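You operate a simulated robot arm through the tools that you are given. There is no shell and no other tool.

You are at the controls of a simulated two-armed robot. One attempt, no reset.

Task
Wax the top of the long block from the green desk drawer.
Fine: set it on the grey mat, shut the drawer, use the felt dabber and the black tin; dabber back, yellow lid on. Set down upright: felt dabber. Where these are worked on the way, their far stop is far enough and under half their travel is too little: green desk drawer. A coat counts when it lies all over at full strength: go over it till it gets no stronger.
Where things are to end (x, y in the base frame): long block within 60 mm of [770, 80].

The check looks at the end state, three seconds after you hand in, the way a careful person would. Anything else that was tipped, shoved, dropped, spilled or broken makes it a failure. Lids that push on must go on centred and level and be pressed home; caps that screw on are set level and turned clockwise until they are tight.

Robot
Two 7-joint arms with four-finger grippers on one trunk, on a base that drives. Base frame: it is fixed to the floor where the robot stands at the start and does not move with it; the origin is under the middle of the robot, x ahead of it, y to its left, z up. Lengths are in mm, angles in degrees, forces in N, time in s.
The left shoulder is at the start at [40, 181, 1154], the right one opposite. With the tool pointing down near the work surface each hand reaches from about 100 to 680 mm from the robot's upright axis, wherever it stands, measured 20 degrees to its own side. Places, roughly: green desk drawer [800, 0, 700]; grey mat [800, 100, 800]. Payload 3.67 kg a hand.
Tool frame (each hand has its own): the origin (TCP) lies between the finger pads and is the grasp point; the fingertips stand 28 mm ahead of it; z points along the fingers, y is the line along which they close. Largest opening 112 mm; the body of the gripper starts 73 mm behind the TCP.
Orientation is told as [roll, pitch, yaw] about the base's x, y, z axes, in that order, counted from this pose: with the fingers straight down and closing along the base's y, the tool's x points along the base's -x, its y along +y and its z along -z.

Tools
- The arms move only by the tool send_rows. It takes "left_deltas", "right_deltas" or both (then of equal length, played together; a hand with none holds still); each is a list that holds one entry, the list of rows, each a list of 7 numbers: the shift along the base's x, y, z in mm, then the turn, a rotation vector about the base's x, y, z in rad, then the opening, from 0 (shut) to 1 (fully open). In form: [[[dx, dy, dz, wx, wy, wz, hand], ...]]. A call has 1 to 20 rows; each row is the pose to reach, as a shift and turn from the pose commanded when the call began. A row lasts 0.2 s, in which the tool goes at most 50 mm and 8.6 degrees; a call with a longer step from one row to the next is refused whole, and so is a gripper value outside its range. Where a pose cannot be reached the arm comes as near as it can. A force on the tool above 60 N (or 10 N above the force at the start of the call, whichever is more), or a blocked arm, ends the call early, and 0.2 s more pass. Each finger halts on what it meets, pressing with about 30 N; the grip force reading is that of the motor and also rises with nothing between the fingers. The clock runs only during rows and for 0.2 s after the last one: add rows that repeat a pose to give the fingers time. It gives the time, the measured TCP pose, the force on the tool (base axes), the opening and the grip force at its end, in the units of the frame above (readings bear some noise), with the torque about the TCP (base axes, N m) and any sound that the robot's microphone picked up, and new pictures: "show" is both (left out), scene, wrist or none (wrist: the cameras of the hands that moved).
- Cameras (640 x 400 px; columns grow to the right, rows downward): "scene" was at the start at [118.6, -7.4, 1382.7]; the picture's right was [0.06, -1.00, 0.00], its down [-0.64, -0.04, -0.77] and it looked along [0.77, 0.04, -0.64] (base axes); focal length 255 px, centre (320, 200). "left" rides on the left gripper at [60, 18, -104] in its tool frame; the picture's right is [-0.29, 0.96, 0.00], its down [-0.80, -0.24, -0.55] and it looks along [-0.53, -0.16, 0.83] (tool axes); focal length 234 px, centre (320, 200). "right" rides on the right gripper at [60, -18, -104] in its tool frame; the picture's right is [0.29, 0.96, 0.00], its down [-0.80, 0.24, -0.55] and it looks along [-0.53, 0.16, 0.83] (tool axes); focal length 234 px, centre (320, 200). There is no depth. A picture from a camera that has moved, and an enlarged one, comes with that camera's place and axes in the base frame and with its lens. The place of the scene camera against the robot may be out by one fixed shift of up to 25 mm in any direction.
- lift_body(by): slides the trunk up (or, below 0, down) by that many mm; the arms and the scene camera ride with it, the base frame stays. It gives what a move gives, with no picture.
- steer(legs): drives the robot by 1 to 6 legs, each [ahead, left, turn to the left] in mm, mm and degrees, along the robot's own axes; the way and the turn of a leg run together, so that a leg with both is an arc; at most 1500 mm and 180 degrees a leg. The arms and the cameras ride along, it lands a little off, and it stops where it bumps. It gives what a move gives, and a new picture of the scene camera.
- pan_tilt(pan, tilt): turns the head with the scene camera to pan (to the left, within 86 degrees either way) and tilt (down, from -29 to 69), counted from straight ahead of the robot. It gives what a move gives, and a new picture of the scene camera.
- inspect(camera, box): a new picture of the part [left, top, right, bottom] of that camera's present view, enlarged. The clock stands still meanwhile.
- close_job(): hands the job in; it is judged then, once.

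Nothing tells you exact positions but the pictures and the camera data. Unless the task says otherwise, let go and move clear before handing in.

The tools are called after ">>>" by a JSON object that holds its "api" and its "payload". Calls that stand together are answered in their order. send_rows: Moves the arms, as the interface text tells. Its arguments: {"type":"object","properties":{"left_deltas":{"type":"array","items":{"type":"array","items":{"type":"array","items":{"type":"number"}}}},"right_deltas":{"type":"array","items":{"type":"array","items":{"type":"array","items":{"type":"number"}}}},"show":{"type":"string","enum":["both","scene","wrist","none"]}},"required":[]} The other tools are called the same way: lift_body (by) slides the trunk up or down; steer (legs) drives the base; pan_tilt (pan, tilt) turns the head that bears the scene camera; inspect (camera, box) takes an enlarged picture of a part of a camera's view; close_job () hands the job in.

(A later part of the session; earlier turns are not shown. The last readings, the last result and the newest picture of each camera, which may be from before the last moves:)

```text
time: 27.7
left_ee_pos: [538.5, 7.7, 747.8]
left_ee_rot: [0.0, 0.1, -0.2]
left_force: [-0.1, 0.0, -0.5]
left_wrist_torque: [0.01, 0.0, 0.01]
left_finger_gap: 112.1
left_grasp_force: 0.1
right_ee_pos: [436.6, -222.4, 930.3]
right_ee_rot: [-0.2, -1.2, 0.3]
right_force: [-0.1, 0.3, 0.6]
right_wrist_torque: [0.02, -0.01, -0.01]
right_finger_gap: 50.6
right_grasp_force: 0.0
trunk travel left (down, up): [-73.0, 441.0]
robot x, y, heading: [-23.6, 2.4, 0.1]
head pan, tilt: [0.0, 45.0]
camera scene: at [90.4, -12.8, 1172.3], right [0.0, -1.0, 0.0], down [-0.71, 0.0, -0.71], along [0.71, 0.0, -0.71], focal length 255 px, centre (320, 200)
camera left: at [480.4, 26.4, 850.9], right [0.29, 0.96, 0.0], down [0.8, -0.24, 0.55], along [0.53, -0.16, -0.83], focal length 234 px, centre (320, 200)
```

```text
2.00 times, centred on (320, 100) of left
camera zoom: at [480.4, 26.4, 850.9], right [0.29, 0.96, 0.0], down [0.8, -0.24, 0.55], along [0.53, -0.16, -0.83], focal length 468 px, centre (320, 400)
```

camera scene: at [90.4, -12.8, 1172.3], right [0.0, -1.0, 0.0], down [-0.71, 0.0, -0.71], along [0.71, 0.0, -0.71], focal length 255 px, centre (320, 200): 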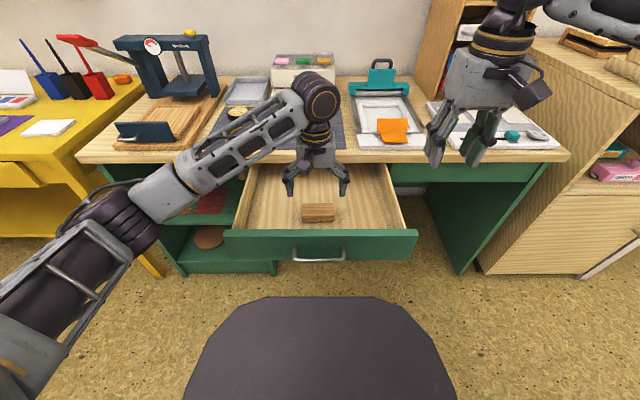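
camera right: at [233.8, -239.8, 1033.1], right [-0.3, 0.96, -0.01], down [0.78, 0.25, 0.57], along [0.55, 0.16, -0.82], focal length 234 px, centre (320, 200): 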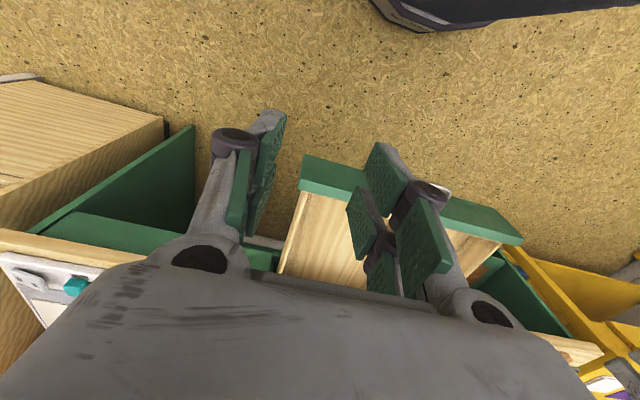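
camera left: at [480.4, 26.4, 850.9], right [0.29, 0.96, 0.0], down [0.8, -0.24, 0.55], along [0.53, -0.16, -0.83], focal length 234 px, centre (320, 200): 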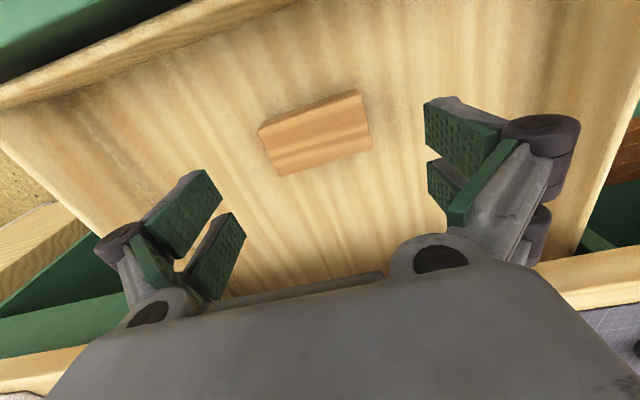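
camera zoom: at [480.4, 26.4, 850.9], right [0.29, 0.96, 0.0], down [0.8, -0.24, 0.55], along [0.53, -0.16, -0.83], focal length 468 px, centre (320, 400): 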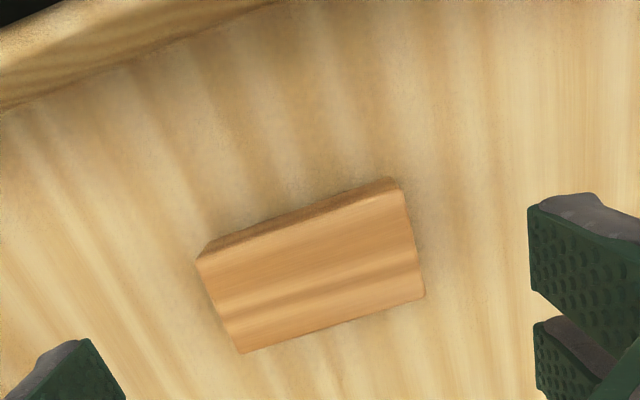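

Triangulation confirms the block centre at (541, 5) with its top at z≈663. I descend straight around it and close.

>>> {"api": "send_rows", "payload": {"left_deltas": [[[2.5, -2, -30, 0, 0, 0, 1], [2.5, -2, -55, 0, 0, 0, 1], [2.5, -2, -72, 0, 0, 0, 1], [2.5, -2, -80, 0, 0, 0, 1], [2.5, -2, -80, 0, 0, 0, 1]]]}}

```text
time: 28.9
left_ee_pos: [542.4, 5.0, 667.2]
left_ee_rot: [0.0, 0.0, -0.1]
left_force: [-0.5, 0.9, 0.2]
left_wrist_torque: [0.02, -0.01, 0.01]
left_finger_gap: 112.3
left_grasp_force: 0.1
right_ee_pos: [434.8, -222.4, 930.7]
right_ee_rot: [-0.3, -1.2, 0.3]
right_force: [-0.1, -0.3, 1.1]
right_wrist_torque: [0.02, 0.0, 0.01]
right_finger_gap: 50.5
right_grasp_force: 0.0
trunk travel left (down, up): [-73.0, 441.0]
robot x, y, heading: [-22.1, -1.5, -0.3]
head pan, tilt: [0.0, 45.0]
camera scene: at [90.5, -12.9, 1172.2], right [0.0, -1.0, 0.0], down [-0.71, 0.0, -0.71], along [0.71, 0.0, -0.71], focal length 255 px, centre (320, 200)
camera left: at [483.2, 23.2, 770.7], right [0.29, 0.96, 0.0], down [0.8, -0.24, 0.55], along [0.53, -0.16, -0.83], focal length 234 px, centre (320, 200)
```

scene: 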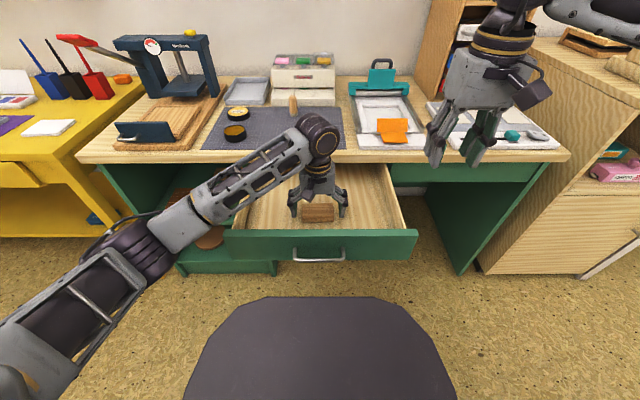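
left: 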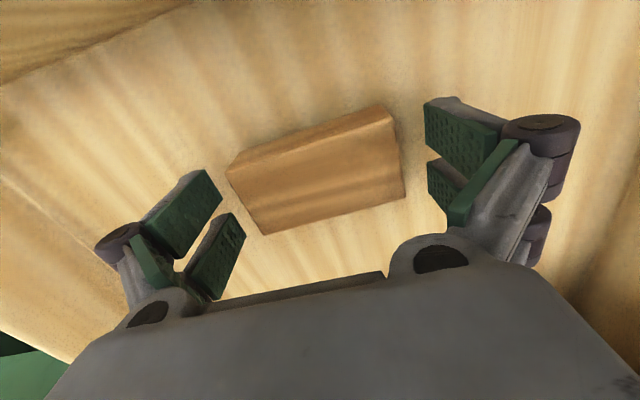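

The block sits between the fingers. Closing on it.

>>> {"api": "send_rows", "payload": {"left_deltas": [[[0, 0, 0, 0, 0, 0, 0.8], [0, 0, 0, 0, 0, 0, 0.7], [0, 0, 0, 0, 0, 0, 0.6], [0, 0, 0, 0, 0, 0, 0.5], [0, 0, 0, 0, 0, 0, 0.4]]], "show": "wrist"}}

```text
time: 30.1
left_ee_pos: [543.1, 4.4, 667.1]
left_ee_rot: [0.0, 0.0, 0.0]
left_force: [-0.3, -0.9, 1.1]
left_wrist_torque: [-0.09, 0.01, 0.02]
left_finger_gap: 84.6
left_grasp_force: 30.6
right_ee_pos: [435.6, -221.7, 930.8]
right_ee_rot: [-0.2, -1.2, 0.4]
right_force: [-0.3, 0.5, -0.3]
right_wrist_torque: [-0.01, -0.02, 0.0]
right_finger_gap: 50.3
right_grasp_force: 0.0
trunk travel left (down, up): [-73.0, 441.0]
robot x, y, heading: [-25.8, 2.1, -0.4]
head pan, tilt: [0.0, 45.0]
camera left: at [483.2, 23.2, 770.9], right [0.29, 0.96, 0.0], down [0.8, -0.24, 0.55], along [0.53, -0.16, -0.83], focal length 234 px, centre (320, 200)
```

left: 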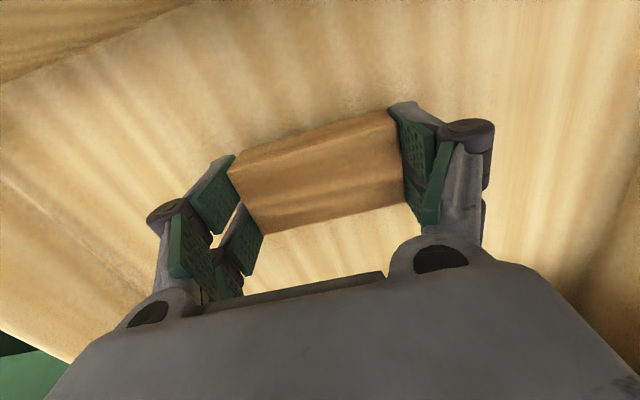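

Gripped at 84.6 mm. I lift it clear of the drawer.

>>> {"api": "send_rows", "payload": {"left_deltas": [[[0, 0, 10, 0, 0, 0, 0.4], [0, 0, 35, 0, 0, 0, 0.4], [0, 0, 70, 0, 0, 0, 0.4], [0, 0, 105, 0, 0, 0, 0.4], [0, 0, 140, 0, 0, 0, 0.4], [0, 0, 175, 0, 0, 0, 0.4], [0, 0, 200, 0, 0, 0, 0.4], [0, 0, 200, 0, 0, 0, 0.4]]]}}

```text
time: 31.9
left_ee_pos: [542.6, 4.7, 864.9]
left_ee_rot: [0.0, 0.1, -0.1]
left_force: [0.0, -0.4, -0.6]
left_wrist_torque: [0.04, 0.0, 0.0]
left_finger_gap: 44.8
left_grasp_force: 0.2
right_ee_pos: [436.7, -222.0, 931.6]
right_ee_rot: [-0.3, -1.3, 0.3]
right_force: [0.0, -0.5, 0.1]
right_wrist_torque: [-0.02, 0.0, -0.02]
right_finger_gap: 50.5
right_grasp_force: 0.1
trunk travel left (down, up): [-73.0, 441.0]
robot x, y, heading: [-22.8, 2.8, -0.1]
head pan, tilt: [0.0, 45.0]
camera scene: at [90.6, -12.8, 1172.2], right [0.0, -1.0, 0.0], down [-0.71, 0.0, -0.71], along [0.71, 0.0, -0.71], focal length 255 px, centre (320, 200)
camera left: at [483.5, 23.3, 969.3], right [0.29, 0.96, 0.0], down [0.8, -0.24, 0.55], along [0.53, -0.16, -0.83], focal length 234 px, centre (320, 200)
```

scene: 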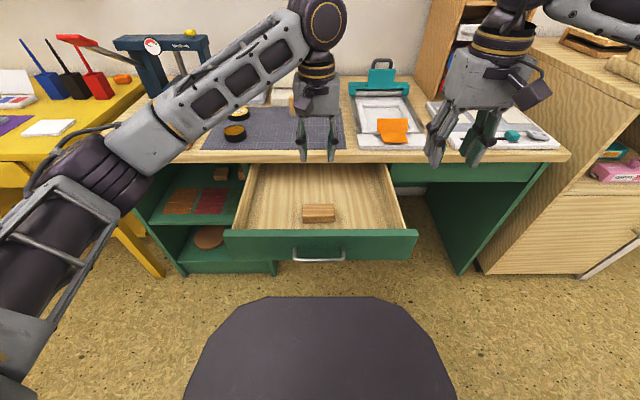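
left: 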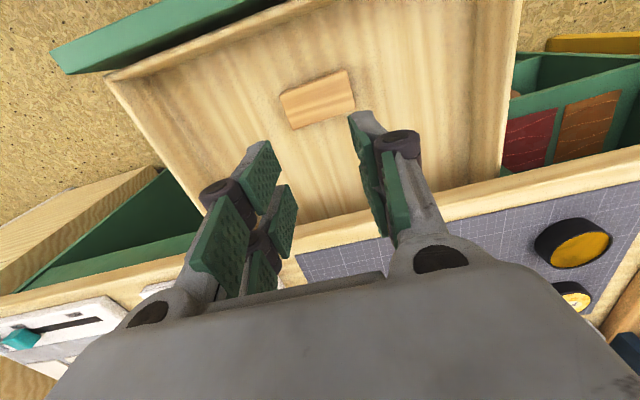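

The block slipped out and stayed in the drawer. I look at where it lies before regrasping more firmly.

>>> {"api": "inspect", "payload": {"camera": "left", "box": [220, 30, 460, 180]}}

>>> {"api": "inspect", "payload": {"camera": "scene", "box": [220, 150, 420, 275]}}

```text
2.67 times, centred on (340, 105) of left
camera zoom: at [483.5, 23.3, 969.3], right [0.29, 0.96, 0.0], down [0.8, -0.24, 0.55], along [0.53, -0.16, -0.83], focal length 624 px, centre (267, 453)
```

zoom: 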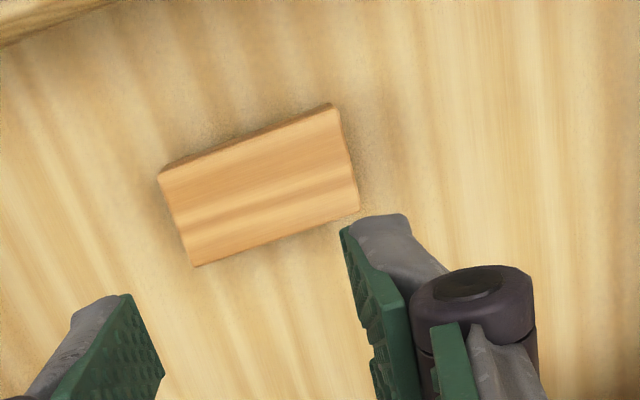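

```text
3.20 times, centred on (320, 212) of scene
camera zoom: at [90.6, -12.8, 1172.2], right [0.0, -1.0, 0.0], down [-0.71, 0.0, -0.71], along [0.71, 0.0, -0.71], focal length 816 px, centre (320, 160)
```

zoom: 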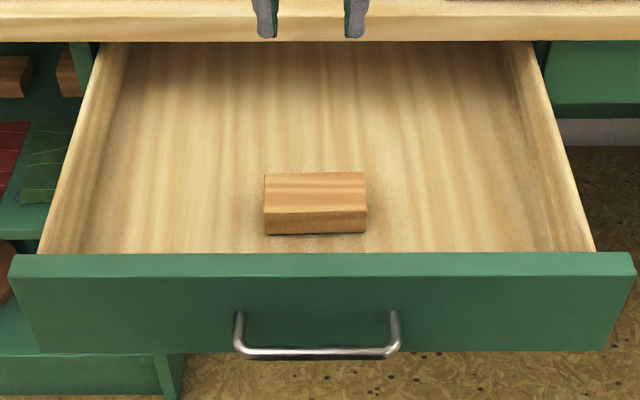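

The block lies as before, near (538, 4). I open, go down again, a little deeper this time.

>>> {"api": "send_rows", "payload": {"left_deltas": [[[-4, -0.5, -20, 0, 0, 0, 0.7], [-4, -0.5, -60, 0, 0, 0, 1], [-4, -0.5, -100, 0, 0, 0, 1], [-4, -0.5, -140, 0, 0, 0, 1], [-4, -0.5, -170, 0, 0, 0, 1], [-4, -0.5, -190, 0, 0, 0, 1], [-4, -0.5, -197, 0, 0, 0, 1], [-4, -0.5, -201, 0, 0, 0, 1], [-4, -0.5, -201, 0, 0, 0, 1]]], "show": "wrist"}}

```text
time: 33.9
left_ee_pos: [537.8, 4.4, 665.9]
left_ee_rot: [0.0, 0.0, -0.1]
left_force: [-0.3, 0.2, 0.3]
left_wrist_torque: [0.01, 0.0, -0.03]
left_finger_gap: 112.1
left_grasp_force: 0.0
right_ee_pos: [435.6, -221.8, 931.6]
right_ee_rot: [-0.3, -1.1, 0.3]
right_force: [0.3, 0.3, 0.4]
right_wrist_torque: [0.0, 0.01, 0.01]
right_finger_gap: 50.5
right_grasp_force: 0.1
trunk travel left (down, up): [-73.0, 441.0]
robot x, y, heading: [-23.5, -3.4, -0.1]
head pan, tilt: [0.0, 45.0]
camera left: at [478.9, 23.7, 769.9], right [0.29, 0.96, 0.0], down [0.8, -0.24, 0.55], along [0.53, -0.16, -0.83], focal length 234 px, centre (320, 200)
```

left: 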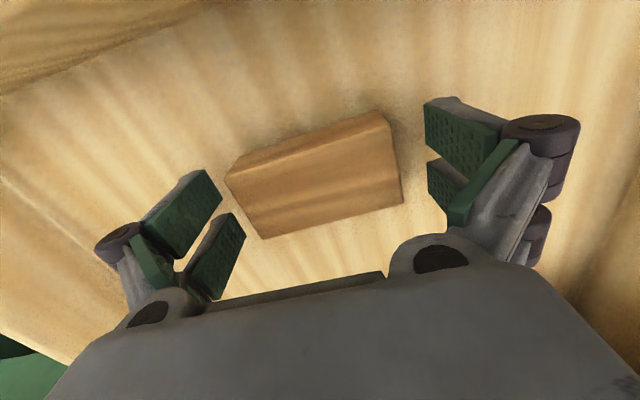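

The block is centred between the fingers. I ease down a few more millimetres, watching the force.

>>> {"api": "send_rows", "payload": {"left_deltas": [[[-1.5, 0, -1.5, 0, 0, 0, 1], [-1.5, 0, -3, 0, 0, 0, 1], [-1.5, 0, -3, 0, 0, 0, 1]]], "show": "none"}}

```text
time: 34.7
left_ee_pos: [536.6, 4.8, 663.6]
left_ee_rot: [0.1, 0.0, 0.0]
left_force: [0.1, -0.5, -0.4]
left_wrist_torque: [0.0, 0.01, -0.01]
left_finger_gap: 111.9
left_grasp_force: 0.1
right_ee_pos: [435.6, -222.3, 930.9]
right_ee_rot: [-0.3, -1.2, 0.3]
right_force: [0.3, -0.8, -0.2]
right_wrist_torque: [0.0, 0.01, 0.0]
right_finger_gap: 50.4
right_grasp_force: 0.0
trunk travel left (down, up): [-73.0, 441.0]
robot x, y, heading: [-21.6, 3.0, -0.3]
head pan, tilt: [0.0, 45.0]
```

>>> {"api": "send_rows", "payload": {"left_deltas": [[[0, 0, -1.5, 0, 0, 0, 1], [0, 0, -3, 0, 0, 0, 1], [0, 0, -3, 0, 0, 0, 1]]], "show": "none"}}

```text
time: 35.5
left_ee_pos: [536.9, 3.1, 660.8]
left_ee_rot: [0.0, 0.1, -0.1]
left_force: [0.7, -0.4, -1.0]
left_wrist_torque: [0.01, -0.03, 0.0]
left_finger_gap: 111.9
left_grasp_force: 0.1
right_ee_pos: [435.4, -222.8, 931.5]
right_ee_rot: [-0.2, -1.1, 0.2]
right_force: [0.2, -0.4, 0.2]
right_wrist_torque: [0.01, 0.0, -0.02]
right_finger_gap: 50.6
right_grasp_force: 0.1
trunk travel left (down, up): [-73.0, 441.0]
robot x, y, heading: [-25.6, -0.4, -0.1]
head pan, tilt: [0.0, 45.0]
```

I still see no contact with the drawer floor, so I ease down further.

>>> {"api": "send_rows", "payload": {"left_deltas": [[[0, 0, -1.5, 0, 0, 0, 1], [0, 0, -3, 0, 0, 0, 1], [0, 0, -4, 0, 0, 0, 1], [0, 0, -4, 0, 0, 0, 1]]], "show": "none"}}

```text
time: 36.5
left_ee_pos: [536.9, 5.0, 656.3]
left_ee_rot: [0.0, 0.1, -0.1]
left_force: [0.0, -0.8, 0.2]
left_wrist_torque: [0.01, 0.03, -0.02]
left_finger_gap: 112.2
left_grasp_force: 0.1
right_ee_pos: [436.4, -222.8, 930.7]
right_ee_rot: [-0.3, -1.2, 0.3]
right_force: [-0.2, 0.1, 0.1]
right_wrist_torque: [0.0, -0.01, -0.01]
right_finger_gap: 50.3
right_grasp_force: 0.0
trunk travel left (down, up): [-73.0, 441.0]
robot x, y, heading: [-22.3, -0.4, 0.0]
head pan, tilt: [0.0, 45.0]
```

>>> {"api": "inspect", "payload": {"camera": "left", "box": [160, 60, 480, 260]}}

>>> {"api": "inspect", "payload": {"camera": "scene", "box": [240, 160, 400, 260]}}

```text
2.00 times, centred on (320, 160) of left
camera zoom: at [477.0, 23.0, 760.0], right [0.29, 0.96, 0.0], down [0.8, -0.24, 0.55], along [0.53, -0.16, -0.83], focal length 468 px, centre (320, 280)
```

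zoom: 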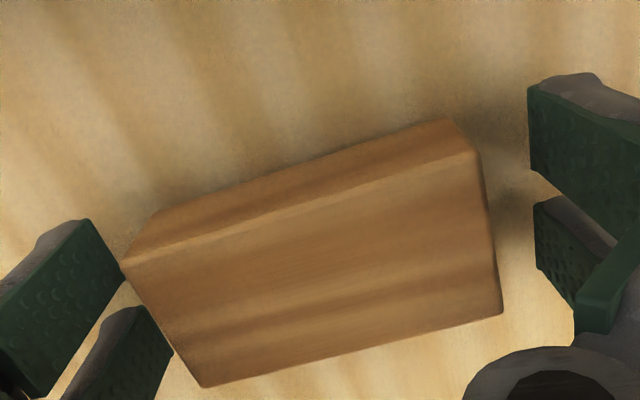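

```text
4.00 times, centred on (320, 210) of scene
camera zoom: at [90.5, -12.8, 1172.2], right [0.0, -1.0, 0.0], down [-0.71, 0.0, -0.71], along [0.71, 0.0, -0.71], focal length 1020 px, centre (320, 160)
```

zoom: 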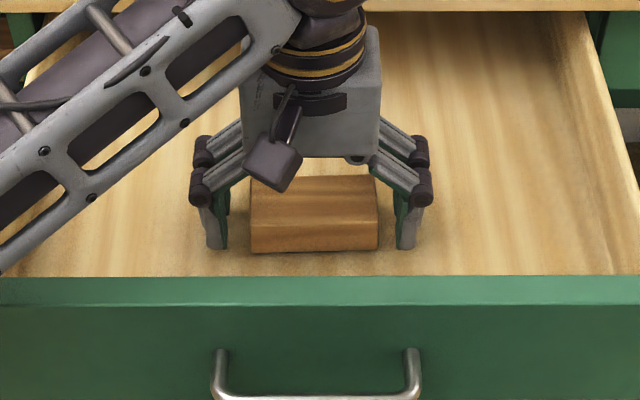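

The fingertips now reach nearly to the base of the block. I close firmly with a full-close command.

>>> {"api": "send_rows", "payload": {"left_deltas": [[[0, 0, 0, 0, 0, 0, 0.8], [0, 0, 0, 0, 0, 0, 0.6], [0, 0, 0, 0, 0, 0, 0.3], [0, 0, 0, 0, 0, 0, 0.0], [0, 0, 0, 0, 0, 0, 0.0]]], "show": "none"}}

>>> {"api": "send_rows", "payload": {"left_deltas": [[[0, 0, 3, 0, 0, 0, 0], [0, 0, 8, 0, 0, 0, 0], [0, 0, 14, 0, 0, 0, 0], [0, 0, 20, 0, 0, 0, 0], [0, 0, 20, 0, 0, 0, 0]]]}}

```text
time: 37.7
left_ee_pos: [537.2, 3.1, 657.1]
left_ee_rot: [0.1, 0.0, -0.1]
left_force: [0.1, -0.3, 1.6]
left_wrist_torque: [-0.07, 0.03, 0.01]
left_finger_gap: 84.6
left_grasp_force: 29.7
right_ee_pos: [435.0, -222.1, 931.6]
right_ee_rot: [-0.3, -1.2, 0.3]
right_force: [-0.6, -0.1, 0.0]
right_wrist_torque: [0.04, -0.02, -0.01]
right_finger_gap: 50.5
right_grasp_force: 0.0
trunk travel left (down, up): [-73.0, 441.0]
robot x, y, heading: [-24.4, 0.8, -0.2]
head pan, tilt: [0.0, 45.0]
```

```text
time: 38.9
left_ee_pos: [537.1, 3.9, 678.9]
left_ee_rot: [0.0, 0.0, -0.1]
left_force: [0.9, -0.6, -0.5]
left_wrist_torque: [0.02, -0.03, -0.01]
left_finger_gap: 84.7
left_grasp_force: 30.2
right_ee_pos: [437.1, -222.7, 930.1]
right_ee_rot: [-0.3, -1.2, 0.3]
right_force: [-0.1, 0.0, 0.2]
right_wrist_torque: [0.02, 0.0, 0.0]
right_finger_gap: 50.6
right_grasp_force: 0.0
trunk travel left (down, up): [-73.0, 441.0]
robot x, y, heading: [-26.3, 0.4, -0.1]
head pan, tilt: [0.0, 45.0]
camera scene: at [90.5, -12.8, 1172.2], right [0.0, -1.0, 0.0], down [-0.71, 0.0, -0.71], along [0.71, 0.0, -0.71], focal length 255 px, centre (320, 200)
camera left: at [477.5, 23.2, 781.4], right [0.29, 0.96, 0.0], down [0.8, -0.24, 0.55], along [0.53, -0.16, -0.83], focal length 234 px, centre (320, 200)
```

scene: 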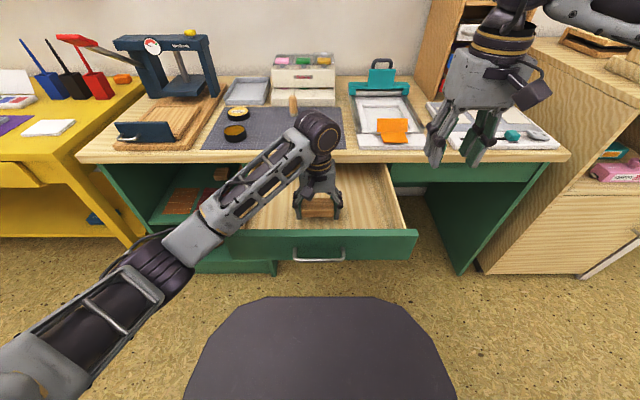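
left: 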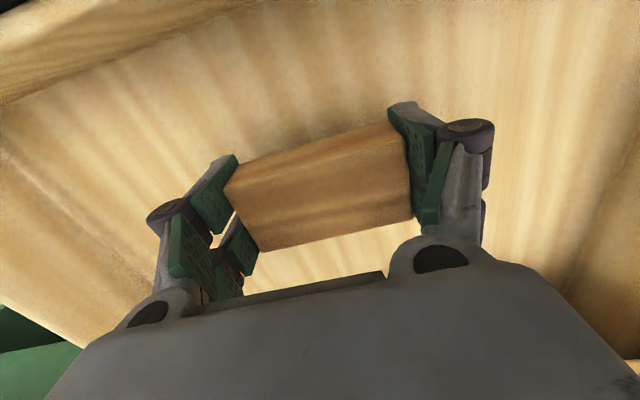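

The grip holds after 20 mm. I raise it the rest of the way gently.

>>> {"api": "send_rows", "payload": {"left_deltas": [[[0, 0, 10, 0, 0, 0, 0], [0, 0, 25, 0, 0, 0, 0], [0, 0, 45, 0, 0, 0, 0], [0, 0, 65, 0, 0, 0, 0], [0, 0, 85, 0, 0, 0, 0], [0, 0, 105, 0, 0, 0, 0], [0, 0, 125, 0, 0, 0, 0], [0, 0, 145, 0, 0, 0, 0], [0, 0, 165, 0, 0, 0, 0], [0, 0, 185, 0, 0, 0, 0], [0, 0, 185, 0, 0, 0, 0]]]}}

```text
time: 41.3
left_ee_pos: [536.9, 4.8, 860.7]
left_ee_rot: [0.0, 0.1, -0.1]
left_force: [-0.4, -0.2, -0.9]
left_wrist_torque: [-0.02, 0.02, 0.03]
left_finger_gap: 84.6
left_grasp_force: 30.2
right_ee_pos: [435.4, -221.7, 930.5]
right_ee_rot: [-0.3, -1.2, 0.3]
right_force: [-0.1, 0.1, -0.2]
right_wrist_torque: [-0.01, 0.01, 0.01]
right_finger_gap: 50.4
right_grasp_force: 0.0
trunk travel left (down, up): [-73.0, 441.0]
robot x, y, heading: [-21.3, 0.4, 0.1]
head pan, tilt: [0.0, 45.0]
camera scene: at [90.7, -12.9, 1172.2], right [0.0, -1.0, 0.0], down [-0.71, 0.0, -0.71], along [0.71, 0.0, -0.71], focal length 255 px, centre (320, 200)
camera left: at [477.1, 23.5, 964.4], right [0.29, 0.96, 0.0], down [0.8, -0.24, 0.55], along [0.53, -0.16, -0.83], focal length 234 px, centre (320, 200)
```

scene: 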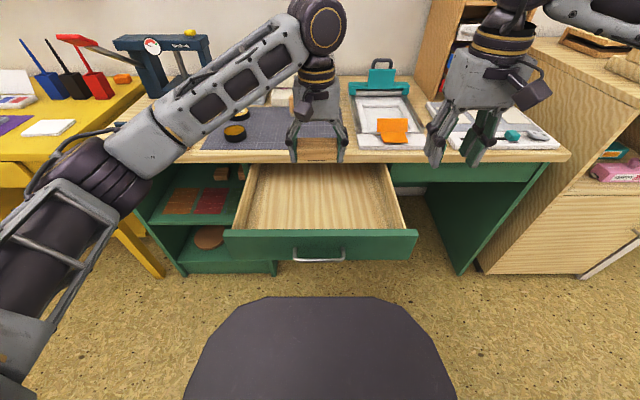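
left: 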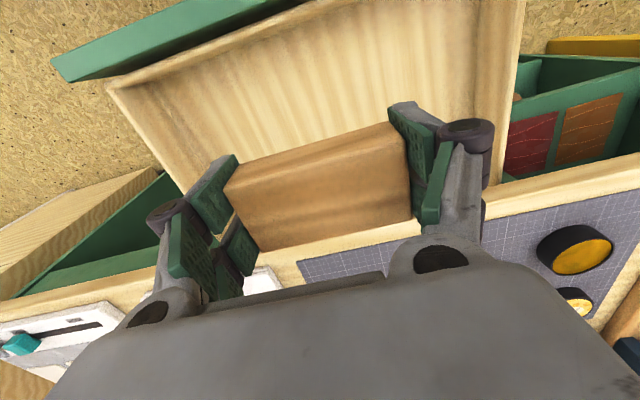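

The block is lifted out and held. Now I move the left hand aside with the block and draw the right hand back, closed, to get in front of the drawer handle.

>>> {"api": "send_rows", "payload": {"left_deltas": [[[-15, 25, 10, 0, 0, 0, 0], [-35, 55, 20, 0, 0, 0, 0], [-55, 90, 30, 0, 0, 0, 0], [-75, 125, 40, 0, 0, 0, 0], [-95, 160, 40, 0, 0, 0, 0], [-115, 195, 40, 0, 0, 0, 0], [-115, 195, 40, 0, 0, 0, 0]]], "right_deltas": [[[-20, 0, 0, 0, 0, 0, 0.3], [-40, 0, 0, 0, 0, 0, 0.1], [-60, 0, 0, 0, 0, 0, 0], [-80, 0, 0, 0, 0, 0, 0], [-95, 0, 0, 0, 0, 0, 0], [-105, 0, 0, 0, 0, 0, 0], [-105, 0, 0, 0, 0, 0, 0]]]}}

```text
time: 42.9
left_ee_pos: [419.4, 199.1, 899.9]
left_ee_rot: [-0.1, 0.2, -0.2]
left_force: [0.3, -0.3, -1.0]
left_wrist_torque: [0.02, 0.02, 0.01]
left_finger_gap: 84.6
left_grasp_force: 29.4
right_ee_pos: [330.7, -223.2, 931.1]
right_ee_rot: [-0.1, -1.1, 0.2]
right_force: [-0.8, -0.1, 0.8]
right_wrist_torque: [0.01, 0.01, 0.02]
right_finger_gap: 0.2
right_grasp_force: 29.9
trunk travel left (down, up): [-73.0, 441.0]
robot x, y, heading: [-25.4, 0.3, 0.2]
head pan, tilt: [0.0, 45.0]
camera scene: at [91.0, -13.3, 1172.2], right [0.0, -1.0, 0.0], down [-0.71, 0.0, -0.71], along [0.71, 0.0, -0.71], focal length 255 px, centre (320, 200)
camera right: at [269.2, -242.0, 1032.8], right [-0.29, 0.96, -0.01], down [0.79, 0.25, 0.57], along [0.55, 0.16, -0.82], focal length 234 px, centre (320, 200)
camera left: at [360.5, 217.4, 1004.1], right [0.29, 0.96, 0.0], down [0.8, -0.24, 0.55], along [0.53, -0.16, -0.83], focal length 234 px, centre (320, 200)
```

scene: 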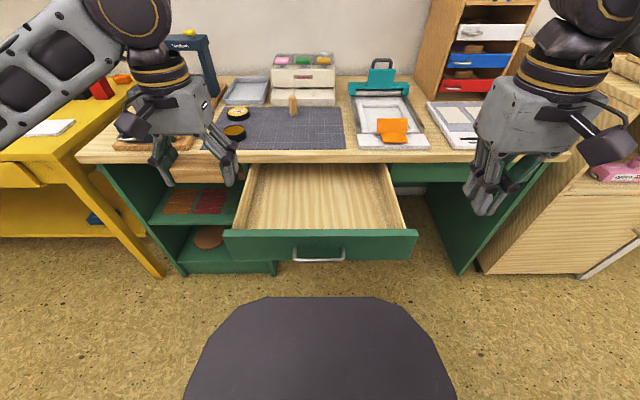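
right: 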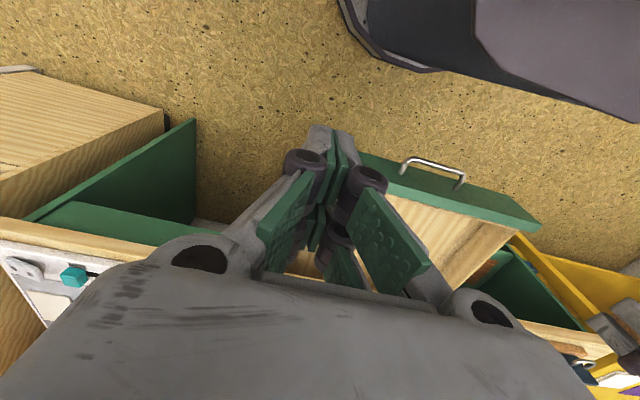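
left: 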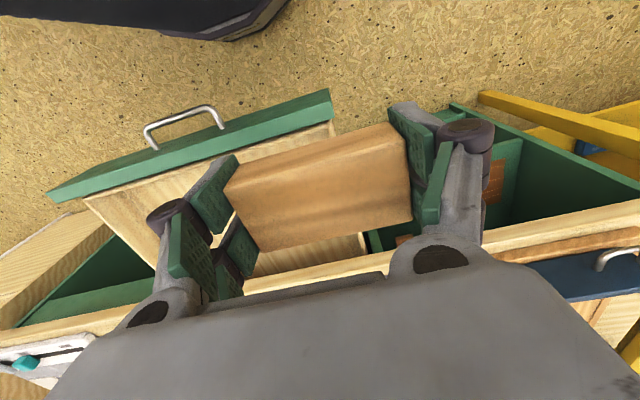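

The left hand holds the block clear on the left. Now the right hand goes across and down in front of the handle.

>>> {"api": "send_rows", "payload": {"right_deltas": [[[2, 40, 0, 0, 0, 0, 0], [4, 80, 0, 0, 0, 0, 0], [6, 120, 0, 0, 0, 0, 0], [8, 160, -10, 0, 0, 0, 0], [10, 200, -30, 0, 0, 0, 0], [12, 225, -60, 0, 0, 0, 0], [12, 231, -100, 0, 0, 0, 0], [12, 231, -140, 0, 0, 0, 0], [12, 231, -180, 0, 0, 0, 0], [12, 231, -215, 0, 0, 0, 0], [12, 231, -240, 0, 0, 0, 0], [12, 231, -256, 0, 0, 0, 0], [12, 231, -256, 0, 0, 0, 0]]]}}

```text
time: 45.7
left_ee_pos: [419.7, 199.4, 900.6]
left_ee_rot: [0.0, 0.0, -0.1]
left_force: [0.8, 0.6, -0.6]
left_wrist_torque: [-0.02, 0.0, -0.01]
left_finger_gap: 84.4
left_grasp_force: 29.9
right_ee_pos: [342.4, 8.6, 676.1]
right_ee_rot: [-0.3, -1.2, 0.3]
right_force: [0.8, 0.1, 0.0]
right_wrist_torque: [0.0, -0.01, -0.04]
right_finger_gap: 0.1
right_grasp_force: 30.0
trunk travel left (down, up): [-73.0, 441.0]
robot x, y, heading: [-22.9, -1.1, -0.2]
head pan, tilt: [0.0, 45.0]
camera scene: at [90.4, -12.7, 1172.2], right [0.0, -1.0, 0.0], down [-0.71, 0.0, -0.71], along [0.71, 0.0, -0.71], focal length 255 px, centre (320, 200)
camera right: at [280.6, -10.5, 777.6], right [-0.29, 0.96, -0.01], down [0.78, 0.25, 0.57], along [0.55, 0.16, -0.82], focal length 234 px, centre (320, 200)
```

scene: 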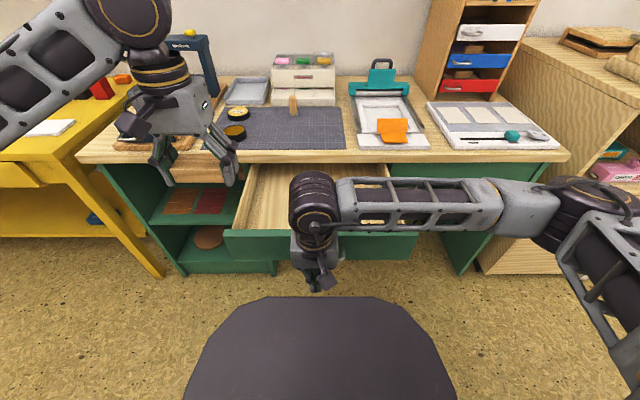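
right: 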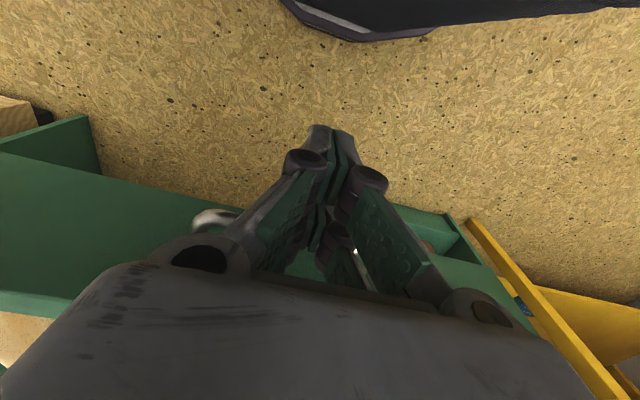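

The closed right fingers stand just in front of the handle. I push the drawer shut by driving forward, first 150 mm.

>>> {"api": "steer", "payload": {"legs": [[150, 0, 0]]}}

```text
time: 47.1
left_ee_pos: [571.0, 195.7, 899.8]
left_ee_rot: [0.0, 0.1, -0.4]
left_force: [1.5, -0.3, -0.5]
left_wrist_torque: [-0.02, 0.06, 0.02]
left_finger_gap: 84.5
left_grasp_force: 29.7
right_ee_pos: [492.4, 4.8, 676.1]
right_ee_rot: [-0.3, -1.1, -0.1]
right_force: [0.6, -1.0, 0.7]
right_wrist_torque: [-0.01, 0.02, 0.0]
right_finger_gap: 0.1
right_grasp_force: 35.8
trunk travel left (down, up): [-73.0, 441.0]
robot x, y, heading: [119.3, -1.6, -0.4]
head pan, tilt: [0.0, 45.0]
camera scene: at [240.4, -14.0, 1172.1], right [-0.01, -1.0, 0.0], down [-0.71, 0.01, -0.71], along [0.71, -0.01, -0.71], focal length 255 px, centre (320, 200)
```

scene: 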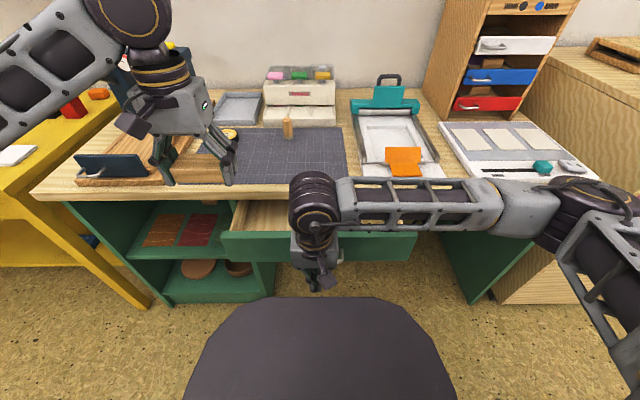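

The drawer is sliding in evenly. I keep driving forward 120 mm.

>>> {"api": "steer", "payload": {"legs": [[120, 0, 0.3]]}}

```text
time: 48.4
left_ee_pos: [689.8, 198.1, 899.3]
left_ee_rot: [-0.1, 0.2, 0.1]
left_force: [0.5, 0.7, -1.2]
left_wrist_torque: [0.0, 0.05, 0.0]
left_finger_gap: 84.7
left_grasp_force: 29.7
right_ee_pos: [611.8, 7.7, 676.5]
right_ee_rot: [-0.2, -1.0, 0.4]
right_force: [0.1, 0.6, -0.5]
right_wrist_torque: [0.01, 0.0, 0.04]
right_finger_gap: 0.0
right_grasp_force: 35.5
trunk travel left (down, up): [-73.0, 441.0]
robot x, y, heading: [240.2, -3.1, -0.2]
head pan, tilt: [0.0, 45.0]
camera scene: at [360.9, -13.8, 1172.0], right [0.0, -1.0, 0.0], down [-0.71, 0.0, -0.71], along [0.71, 0.0, -0.71], focal length 255 px, centre (320, 200)
```

scene: 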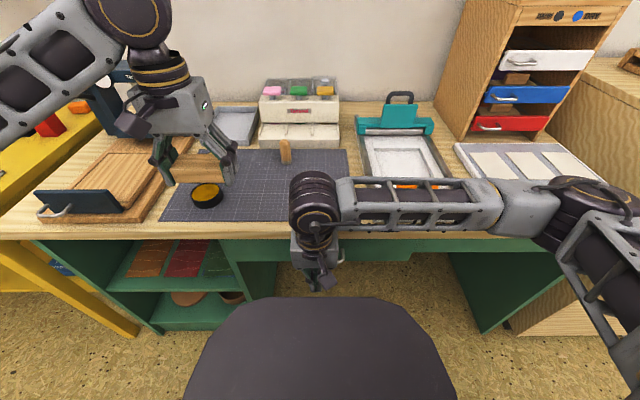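

About 30 mm remain. I finish the push with the arm until it comes up against the stop.

>>> {"api": "send_rows", "payload": {"right_deltas": [[[8, 0, 0, 0, 0, 0, 0], [16, 0, 0, 0, 0, 0, 0], [22, 0, 0, 0, 0, 0, 0], [27, 0, 0, 0, 0, 0, 0], [31, 0, 0, 0, 0, 0, 0], [34, 0, 0, 0, 0, 0, 0], [37, 0, 0, 0, 0, 0, 0], [40, 0, 0, 0, 0, 0, 0]]]}}

```text
time: 49.3
left_ee_pos: [686.5, 198.4, 900.1]
left_ee_rot: [0.0, 0.1, -0.1]
left_force: [0.7, -0.2, -1.6]
left_wrist_torque: [-0.03, 0.06, 0.02]
left_finger_gap: 84.5
left_grasp_force: 30.3
right_ee_pos: [623.8, 8.2, 674.5]
right_ee_rot: [-0.4, 0.1, 1.1]
right_force: [-18.6, -3.5, 6.4]
right_wrist_torque: [-0.07, -0.07, -0.14]
right_finger_gap: 0.0
right_grasp_force: 35.3
trunk travel left (down, up): [-73.0, 441.0]
robot x, y, heading: [242.0, -3.8, -0.2]
head pan, tilt: [0.0, 45.0]
stopped in row 4 (right hand): the force on the tool passed its limit at 64 N (the readings are from after the stop); the commanded pose is now the measured one
camera scene: at [358.0, -14.0, 1172.3], right [0.0, -1.0, 0.0], down [-0.71, 0.0, -0.71], along [0.71, 0.0, -0.71], focal length 255 px, centre (320, 200)
camera right: at [564.3, -10.8, 777.3], right [-0.31, 0.95, -0.01], down [0.79, 0.26, 0.55], along [0.52, 0.16, -0.84], focal length 234 px, centre (320, 200)
```

scene: 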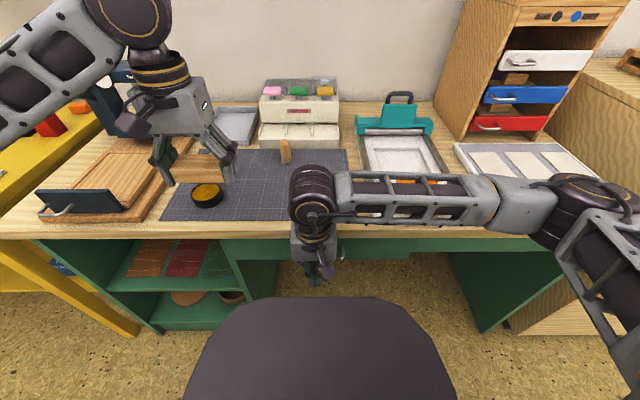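
right: 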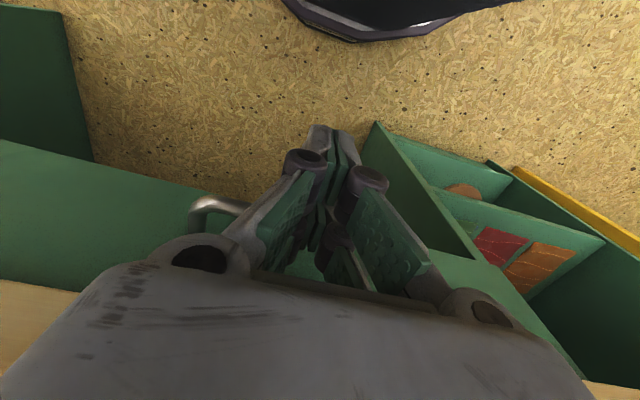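

The push met firm resistance at x≈624. I check whether the drawer is truly flush.

>>> {"api": "inspect", "payload": {"camera": "scene", "box": [220, 200, 420, 325]}}

>>> {"api": "inspect", "payload": {"camera": "left", "box": [0, 0, 640, 400]}}

>>> {"api": "inspect", "payload": {"camera": "right", "box": [0, 100, 320, 300]}}

```text
3.20 times, centred on (320, 262) of scene
camera zoom: at [358.0, -14.0, 1172.3], right [0.0, -1.0, 0.0], down [-0.71, 0.0, -0.71], along [0.71, 0.0, -0.71], focal length 816 px, centre (320, 0)
```

zoom: 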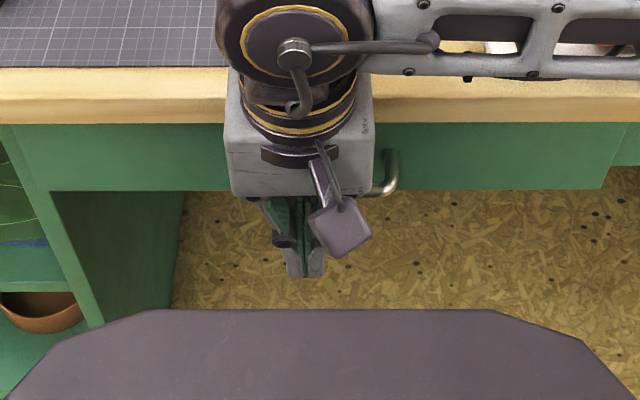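

```text
1.00 times, centred on (320, 200) of left (not enlarged: the box is as wide or as high as the picture)
camera zoom: at [627.7, 216.7, 1003.9], right [0.29, 0.96, 0.0], down [0.8, -0.24, 0.55], along [0.53, -0.16, -0.83], focal length 234 px, centre (320, 200)
```

zoom: 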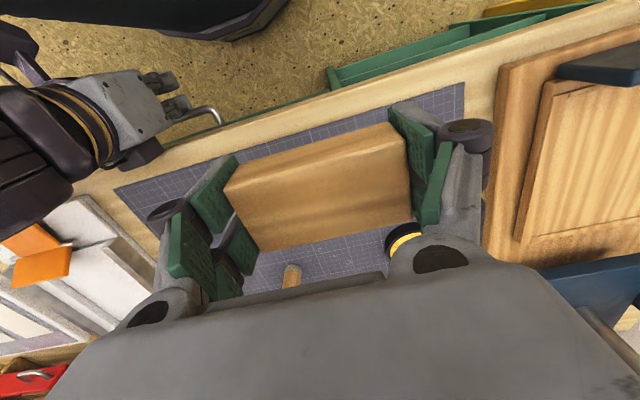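

```text
2.00 times, centred on (160, 200) of right
camera zoom: at [564.3, -10.8, 777.3], right [-0.31, 0.95, -0.01], down [0.79, 0.26, 0.55], along [0.52, 0.16, -0.84], focal length 468 px, centre (640, 200)
```

zoom: 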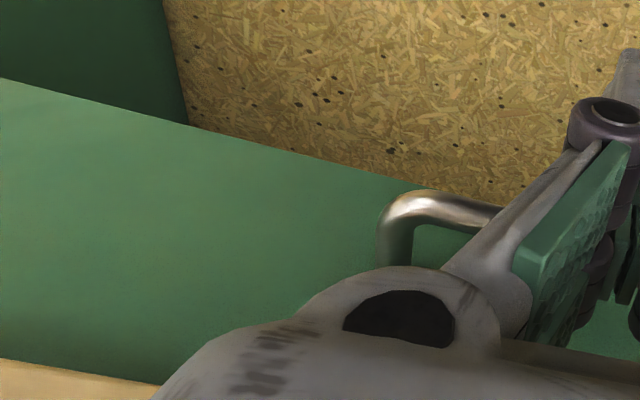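

The drawer front and handle are back at their starting positions (handle x≈652), so it is shut. I withdraw the right hand slightly, then up and away to the right.

>>> {"api": "send_rows", "payload": {"right_deltas": [[[-8, 0, 0, 0, 0, 0, 0], [-18, 0, 0, 0, 0, 0, 0], [-18, -5, 30, 0, 0, 0, 0], [-18, -10, 70, 0, 0, 0, 0], [-18, -20, 110, 0, 0, 0, 0], [-18, -40, 150, 0, 0, 0, 0], [-18, -70, 190, 0, 0, 0, 0], [-18, -105, 225, 0, 0, 0, 0], [-18, -140, 250, 0, 0, 0, 0], [-18, -180, 255, 0, 0, 0, 0], [-18, -220, 255, 0, 0, 0, 0], [-18, -250, 255, 0, 0, 0, 0], [-18, -250, 255, 0, 0, 0, 0]]]}}

```text
time: 52.1
left_ee_pos: [686.5, 198.1, 899.2]
left_ee_rot: [0.0, 0.1, 0.0]
left_force: [-0.4, -0.1, -1.0]
left_wrist_torque: [-0.03, -0.03, 0.02]
left_finger_gap: 84.8
left_grasp_force: 30.3
right_ee_pos: [610.3, -242.6, 928.9]
right_ee_rot: [-0.5, 0.0, 1.0]
right_force: [0.5, 0.7, 0.3]
right_wrist_torque: [-0.01, 0.03, 0.03]
right_finger_gap: 0.0
right_grasp_force: 36.0
trunk travel left (down, up): [-73.0, 441.0]
robot x, y, heading: [242.4, -4.2, -0.2]
head pan, tilt: [0.0, 45.0]
camera scene: at [358.3, -13.7, 1172.2], right [0.0, -1.0, 0.0], down [-0.71, 0.0, -0.71], along [0.71, 0.0, -0.71], focal length 255 px, centre (320, 200)
camera right: at [549.6, -260.7, 1031.7], right [-0.3, 0.95, -0.01], down [0.79, 0.26, 0.55], along [0.53, 0.16, -0.83], focal length 234 px, centre (320, 200)
```

scene: 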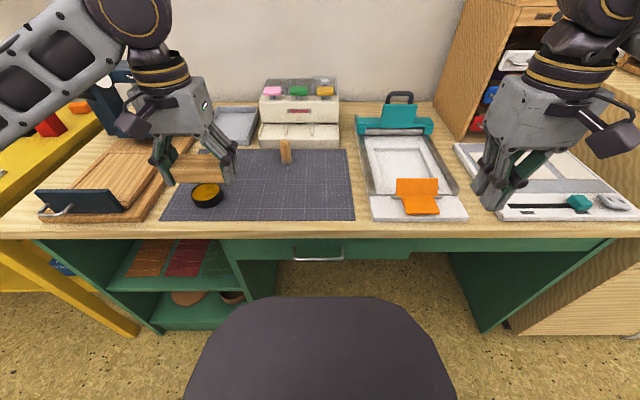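
right: 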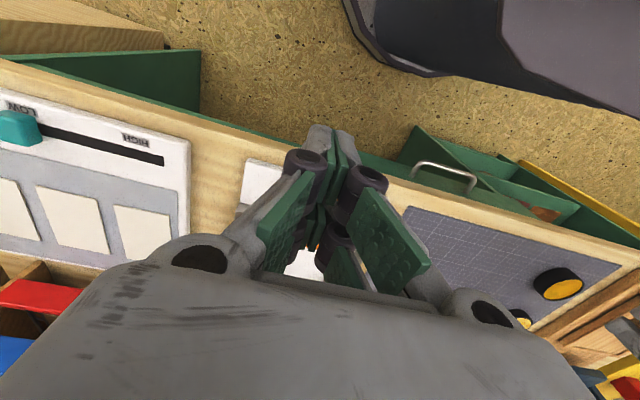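

The drawer is clearly shut in the new picture. I drive forward 60 mm to bring dabber and lid within reach of the left hand.

>>> {"api": "steer", "payload": {"legs": [[60, 0, 0.2]]}}

```text
time: 53.1
left_ee_pos: [748.1, 198.7, 899.8]
left_ee_rot: [0.0, 0.1, 0.1]
left_force: [0.3, 0.3, -1.0]
left_wrist_torque: [-0.02, 0.06, 0.03]
left_finger_gap: 84.3
left_grasp_force: 29.9
right_ee_pos: [671.4, -240.0, 927.9]
right_ee_rot: [-0.3, 0.1, 1.0]
right_force: [1.7, 0.0, -0.1]
right_wrist_torque: [0.0, 0.07, 0.0]
right_finger_gap: 0.1
right_grasp_force: 35.6
trunk travel left (down, up): [-73.0, 441.0]
robot x, y, heading: [302.6, -2.1, 0.1]
head pan, tilt: [0.0, 45.0]
camera scene: at [419.5, -13.8, 1172.0], right [0.0, -1.0, 0.0], down [-0.71, 0.0, -0.71], along [0.71, 0.0, -0.71], focal length 255 px, centre (320, 200)
```

scene: 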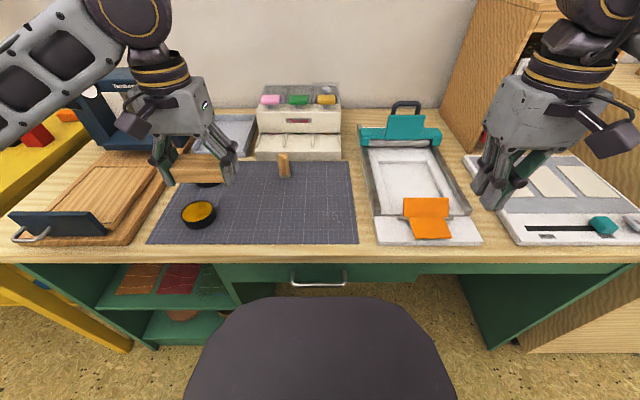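

Now I carry the block over to (770, 80) and lower it to about 30 mm above the mat.

>>> {"api": "send_rows", "payload": {"left_deltas": [[[4, -25, 0, 0, 0, 0, 0], [8, -55, 0, 0, 0, 0, 0], [13, -85, -5, 0, 0, 0, 0], [18, -112, -20, 0, 0, 0, 0], [22, -119, -45, 0, 0, 0, 0], [22, -119, -70, 0, 0, 0, 0], [22, -119, -95, 0, 0, 0, 0], [22, -119, -105, 0, 0, 0, 0], [22, -119, -105, 0, 0, 0, 0]]]}}

>>> {"api": "inspect", "payload": {"camera": "scene", "box": [200, 130, 400, 255]}}

```text
time: 55.1
left_ee_pos: [769.1, 81.1, 795.3]
left_ee_rot: [-0.1, 0.1, 0.2]
left_force: [-0.2, -0.3, -1.2]
left_wrist_torque: [0.03, -0.01, 0.01]
left_finger_gap: 84.8
left_grasp_force: 30.4
right_ee_pos: [669.6, -240.8, 928.6]
right_ee_rot: [-0.4, -0.1, 1.0]
right_force: [-0.3, 0.3, 0.3]
right_wrist_torque: [-0.02, 0.02, -0.01]
right_finger_gap: 0.0
right_grasp_force: 35.8
trunk travel left (down, up): [-73.0, 441.0]
robot x, y, heading: [301.9, -1.2, 0.1]
head pan, tilt: [0.0, 45.0]
camera scene: at [417.6, -13.8, 1172.2], right [0.0, -1.0, 0.0], down [-0.71, 0.0, -0.71], along [0.71, 0.0, -0.71], focal length 255 px, centre (320, 200)
camera left: at [708.7, 98.3, 898.3], right [0.29, 0.96, 0.0], down [0.8, -0.24, 0.55], along [0.53, -0.16, -0.83], focal length 234 px, centre (320, 200)
```

scene: 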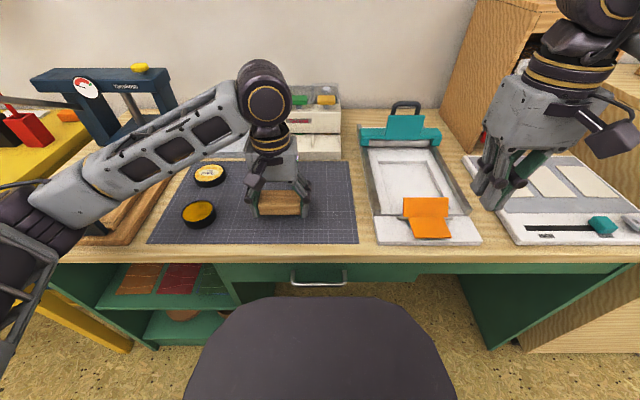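
left: 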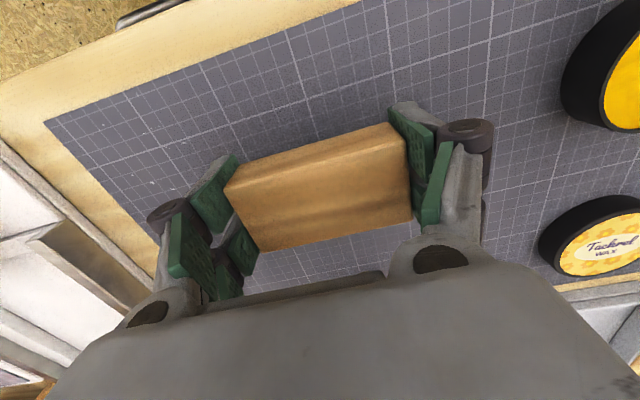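

```text
3.20 times, centred on (300, 192) of scene
camera zoom: at [417.6, -13.8, 1172.2], right [0.0, -1.0, 0.0], down [-0.71, 0.0, -0.71], along [0.71, 0.0, -0.71], focal length 816 px, centre (384, 224)
```

zoom: 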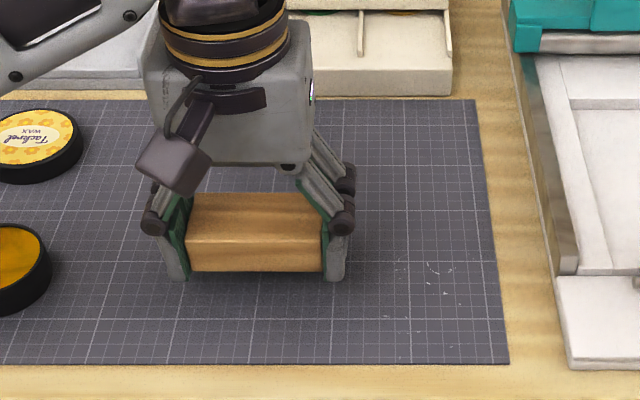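

The block hangs just above the mat. I lower it in small, force-checked steps.

>>> {"api": "send_rows", "payload": {"left_deltas": [[[0, 0, -7, 0, 0, 0, 0], [0, 0, -14, 0, 0, 0, 0], [0, 0, -20, 0, 0, 0, 0], [0, 0, -24, 0, 0, 0, 0], [0, 0, -24, 0, 0, 0, 0]]], "show": "none"}}

```text
time: 56.3
left_ee_pos: [768.6, 79.9, 771.5]
left_ee_rot: [0.0, -0.2, 0.2]
left_force: [3.1, 1.1, 13.6]
left_wrist_torque: [-0.05, 0.12, -0.02]
left_finger_gap: 84.1
left_grasp_force: 30.1
right_ee_pos: [669.7, -239.9, 929.6]
right_ee_rot: [-0.5, 0.0, 1.1]
right_force: [-0.4, 0.1, 0.1]
right_wrist_torque: [-0.02, -0.03, -0.02]
right_finger_gap: 0.3
right_grasp_force: 35.9
trunk travel left (down, up): [-73.0, 441.0]
robot x, y, heading: [302.5, -3.3, 0.0]
head pan, tilt: [0.0, 45.0]
```

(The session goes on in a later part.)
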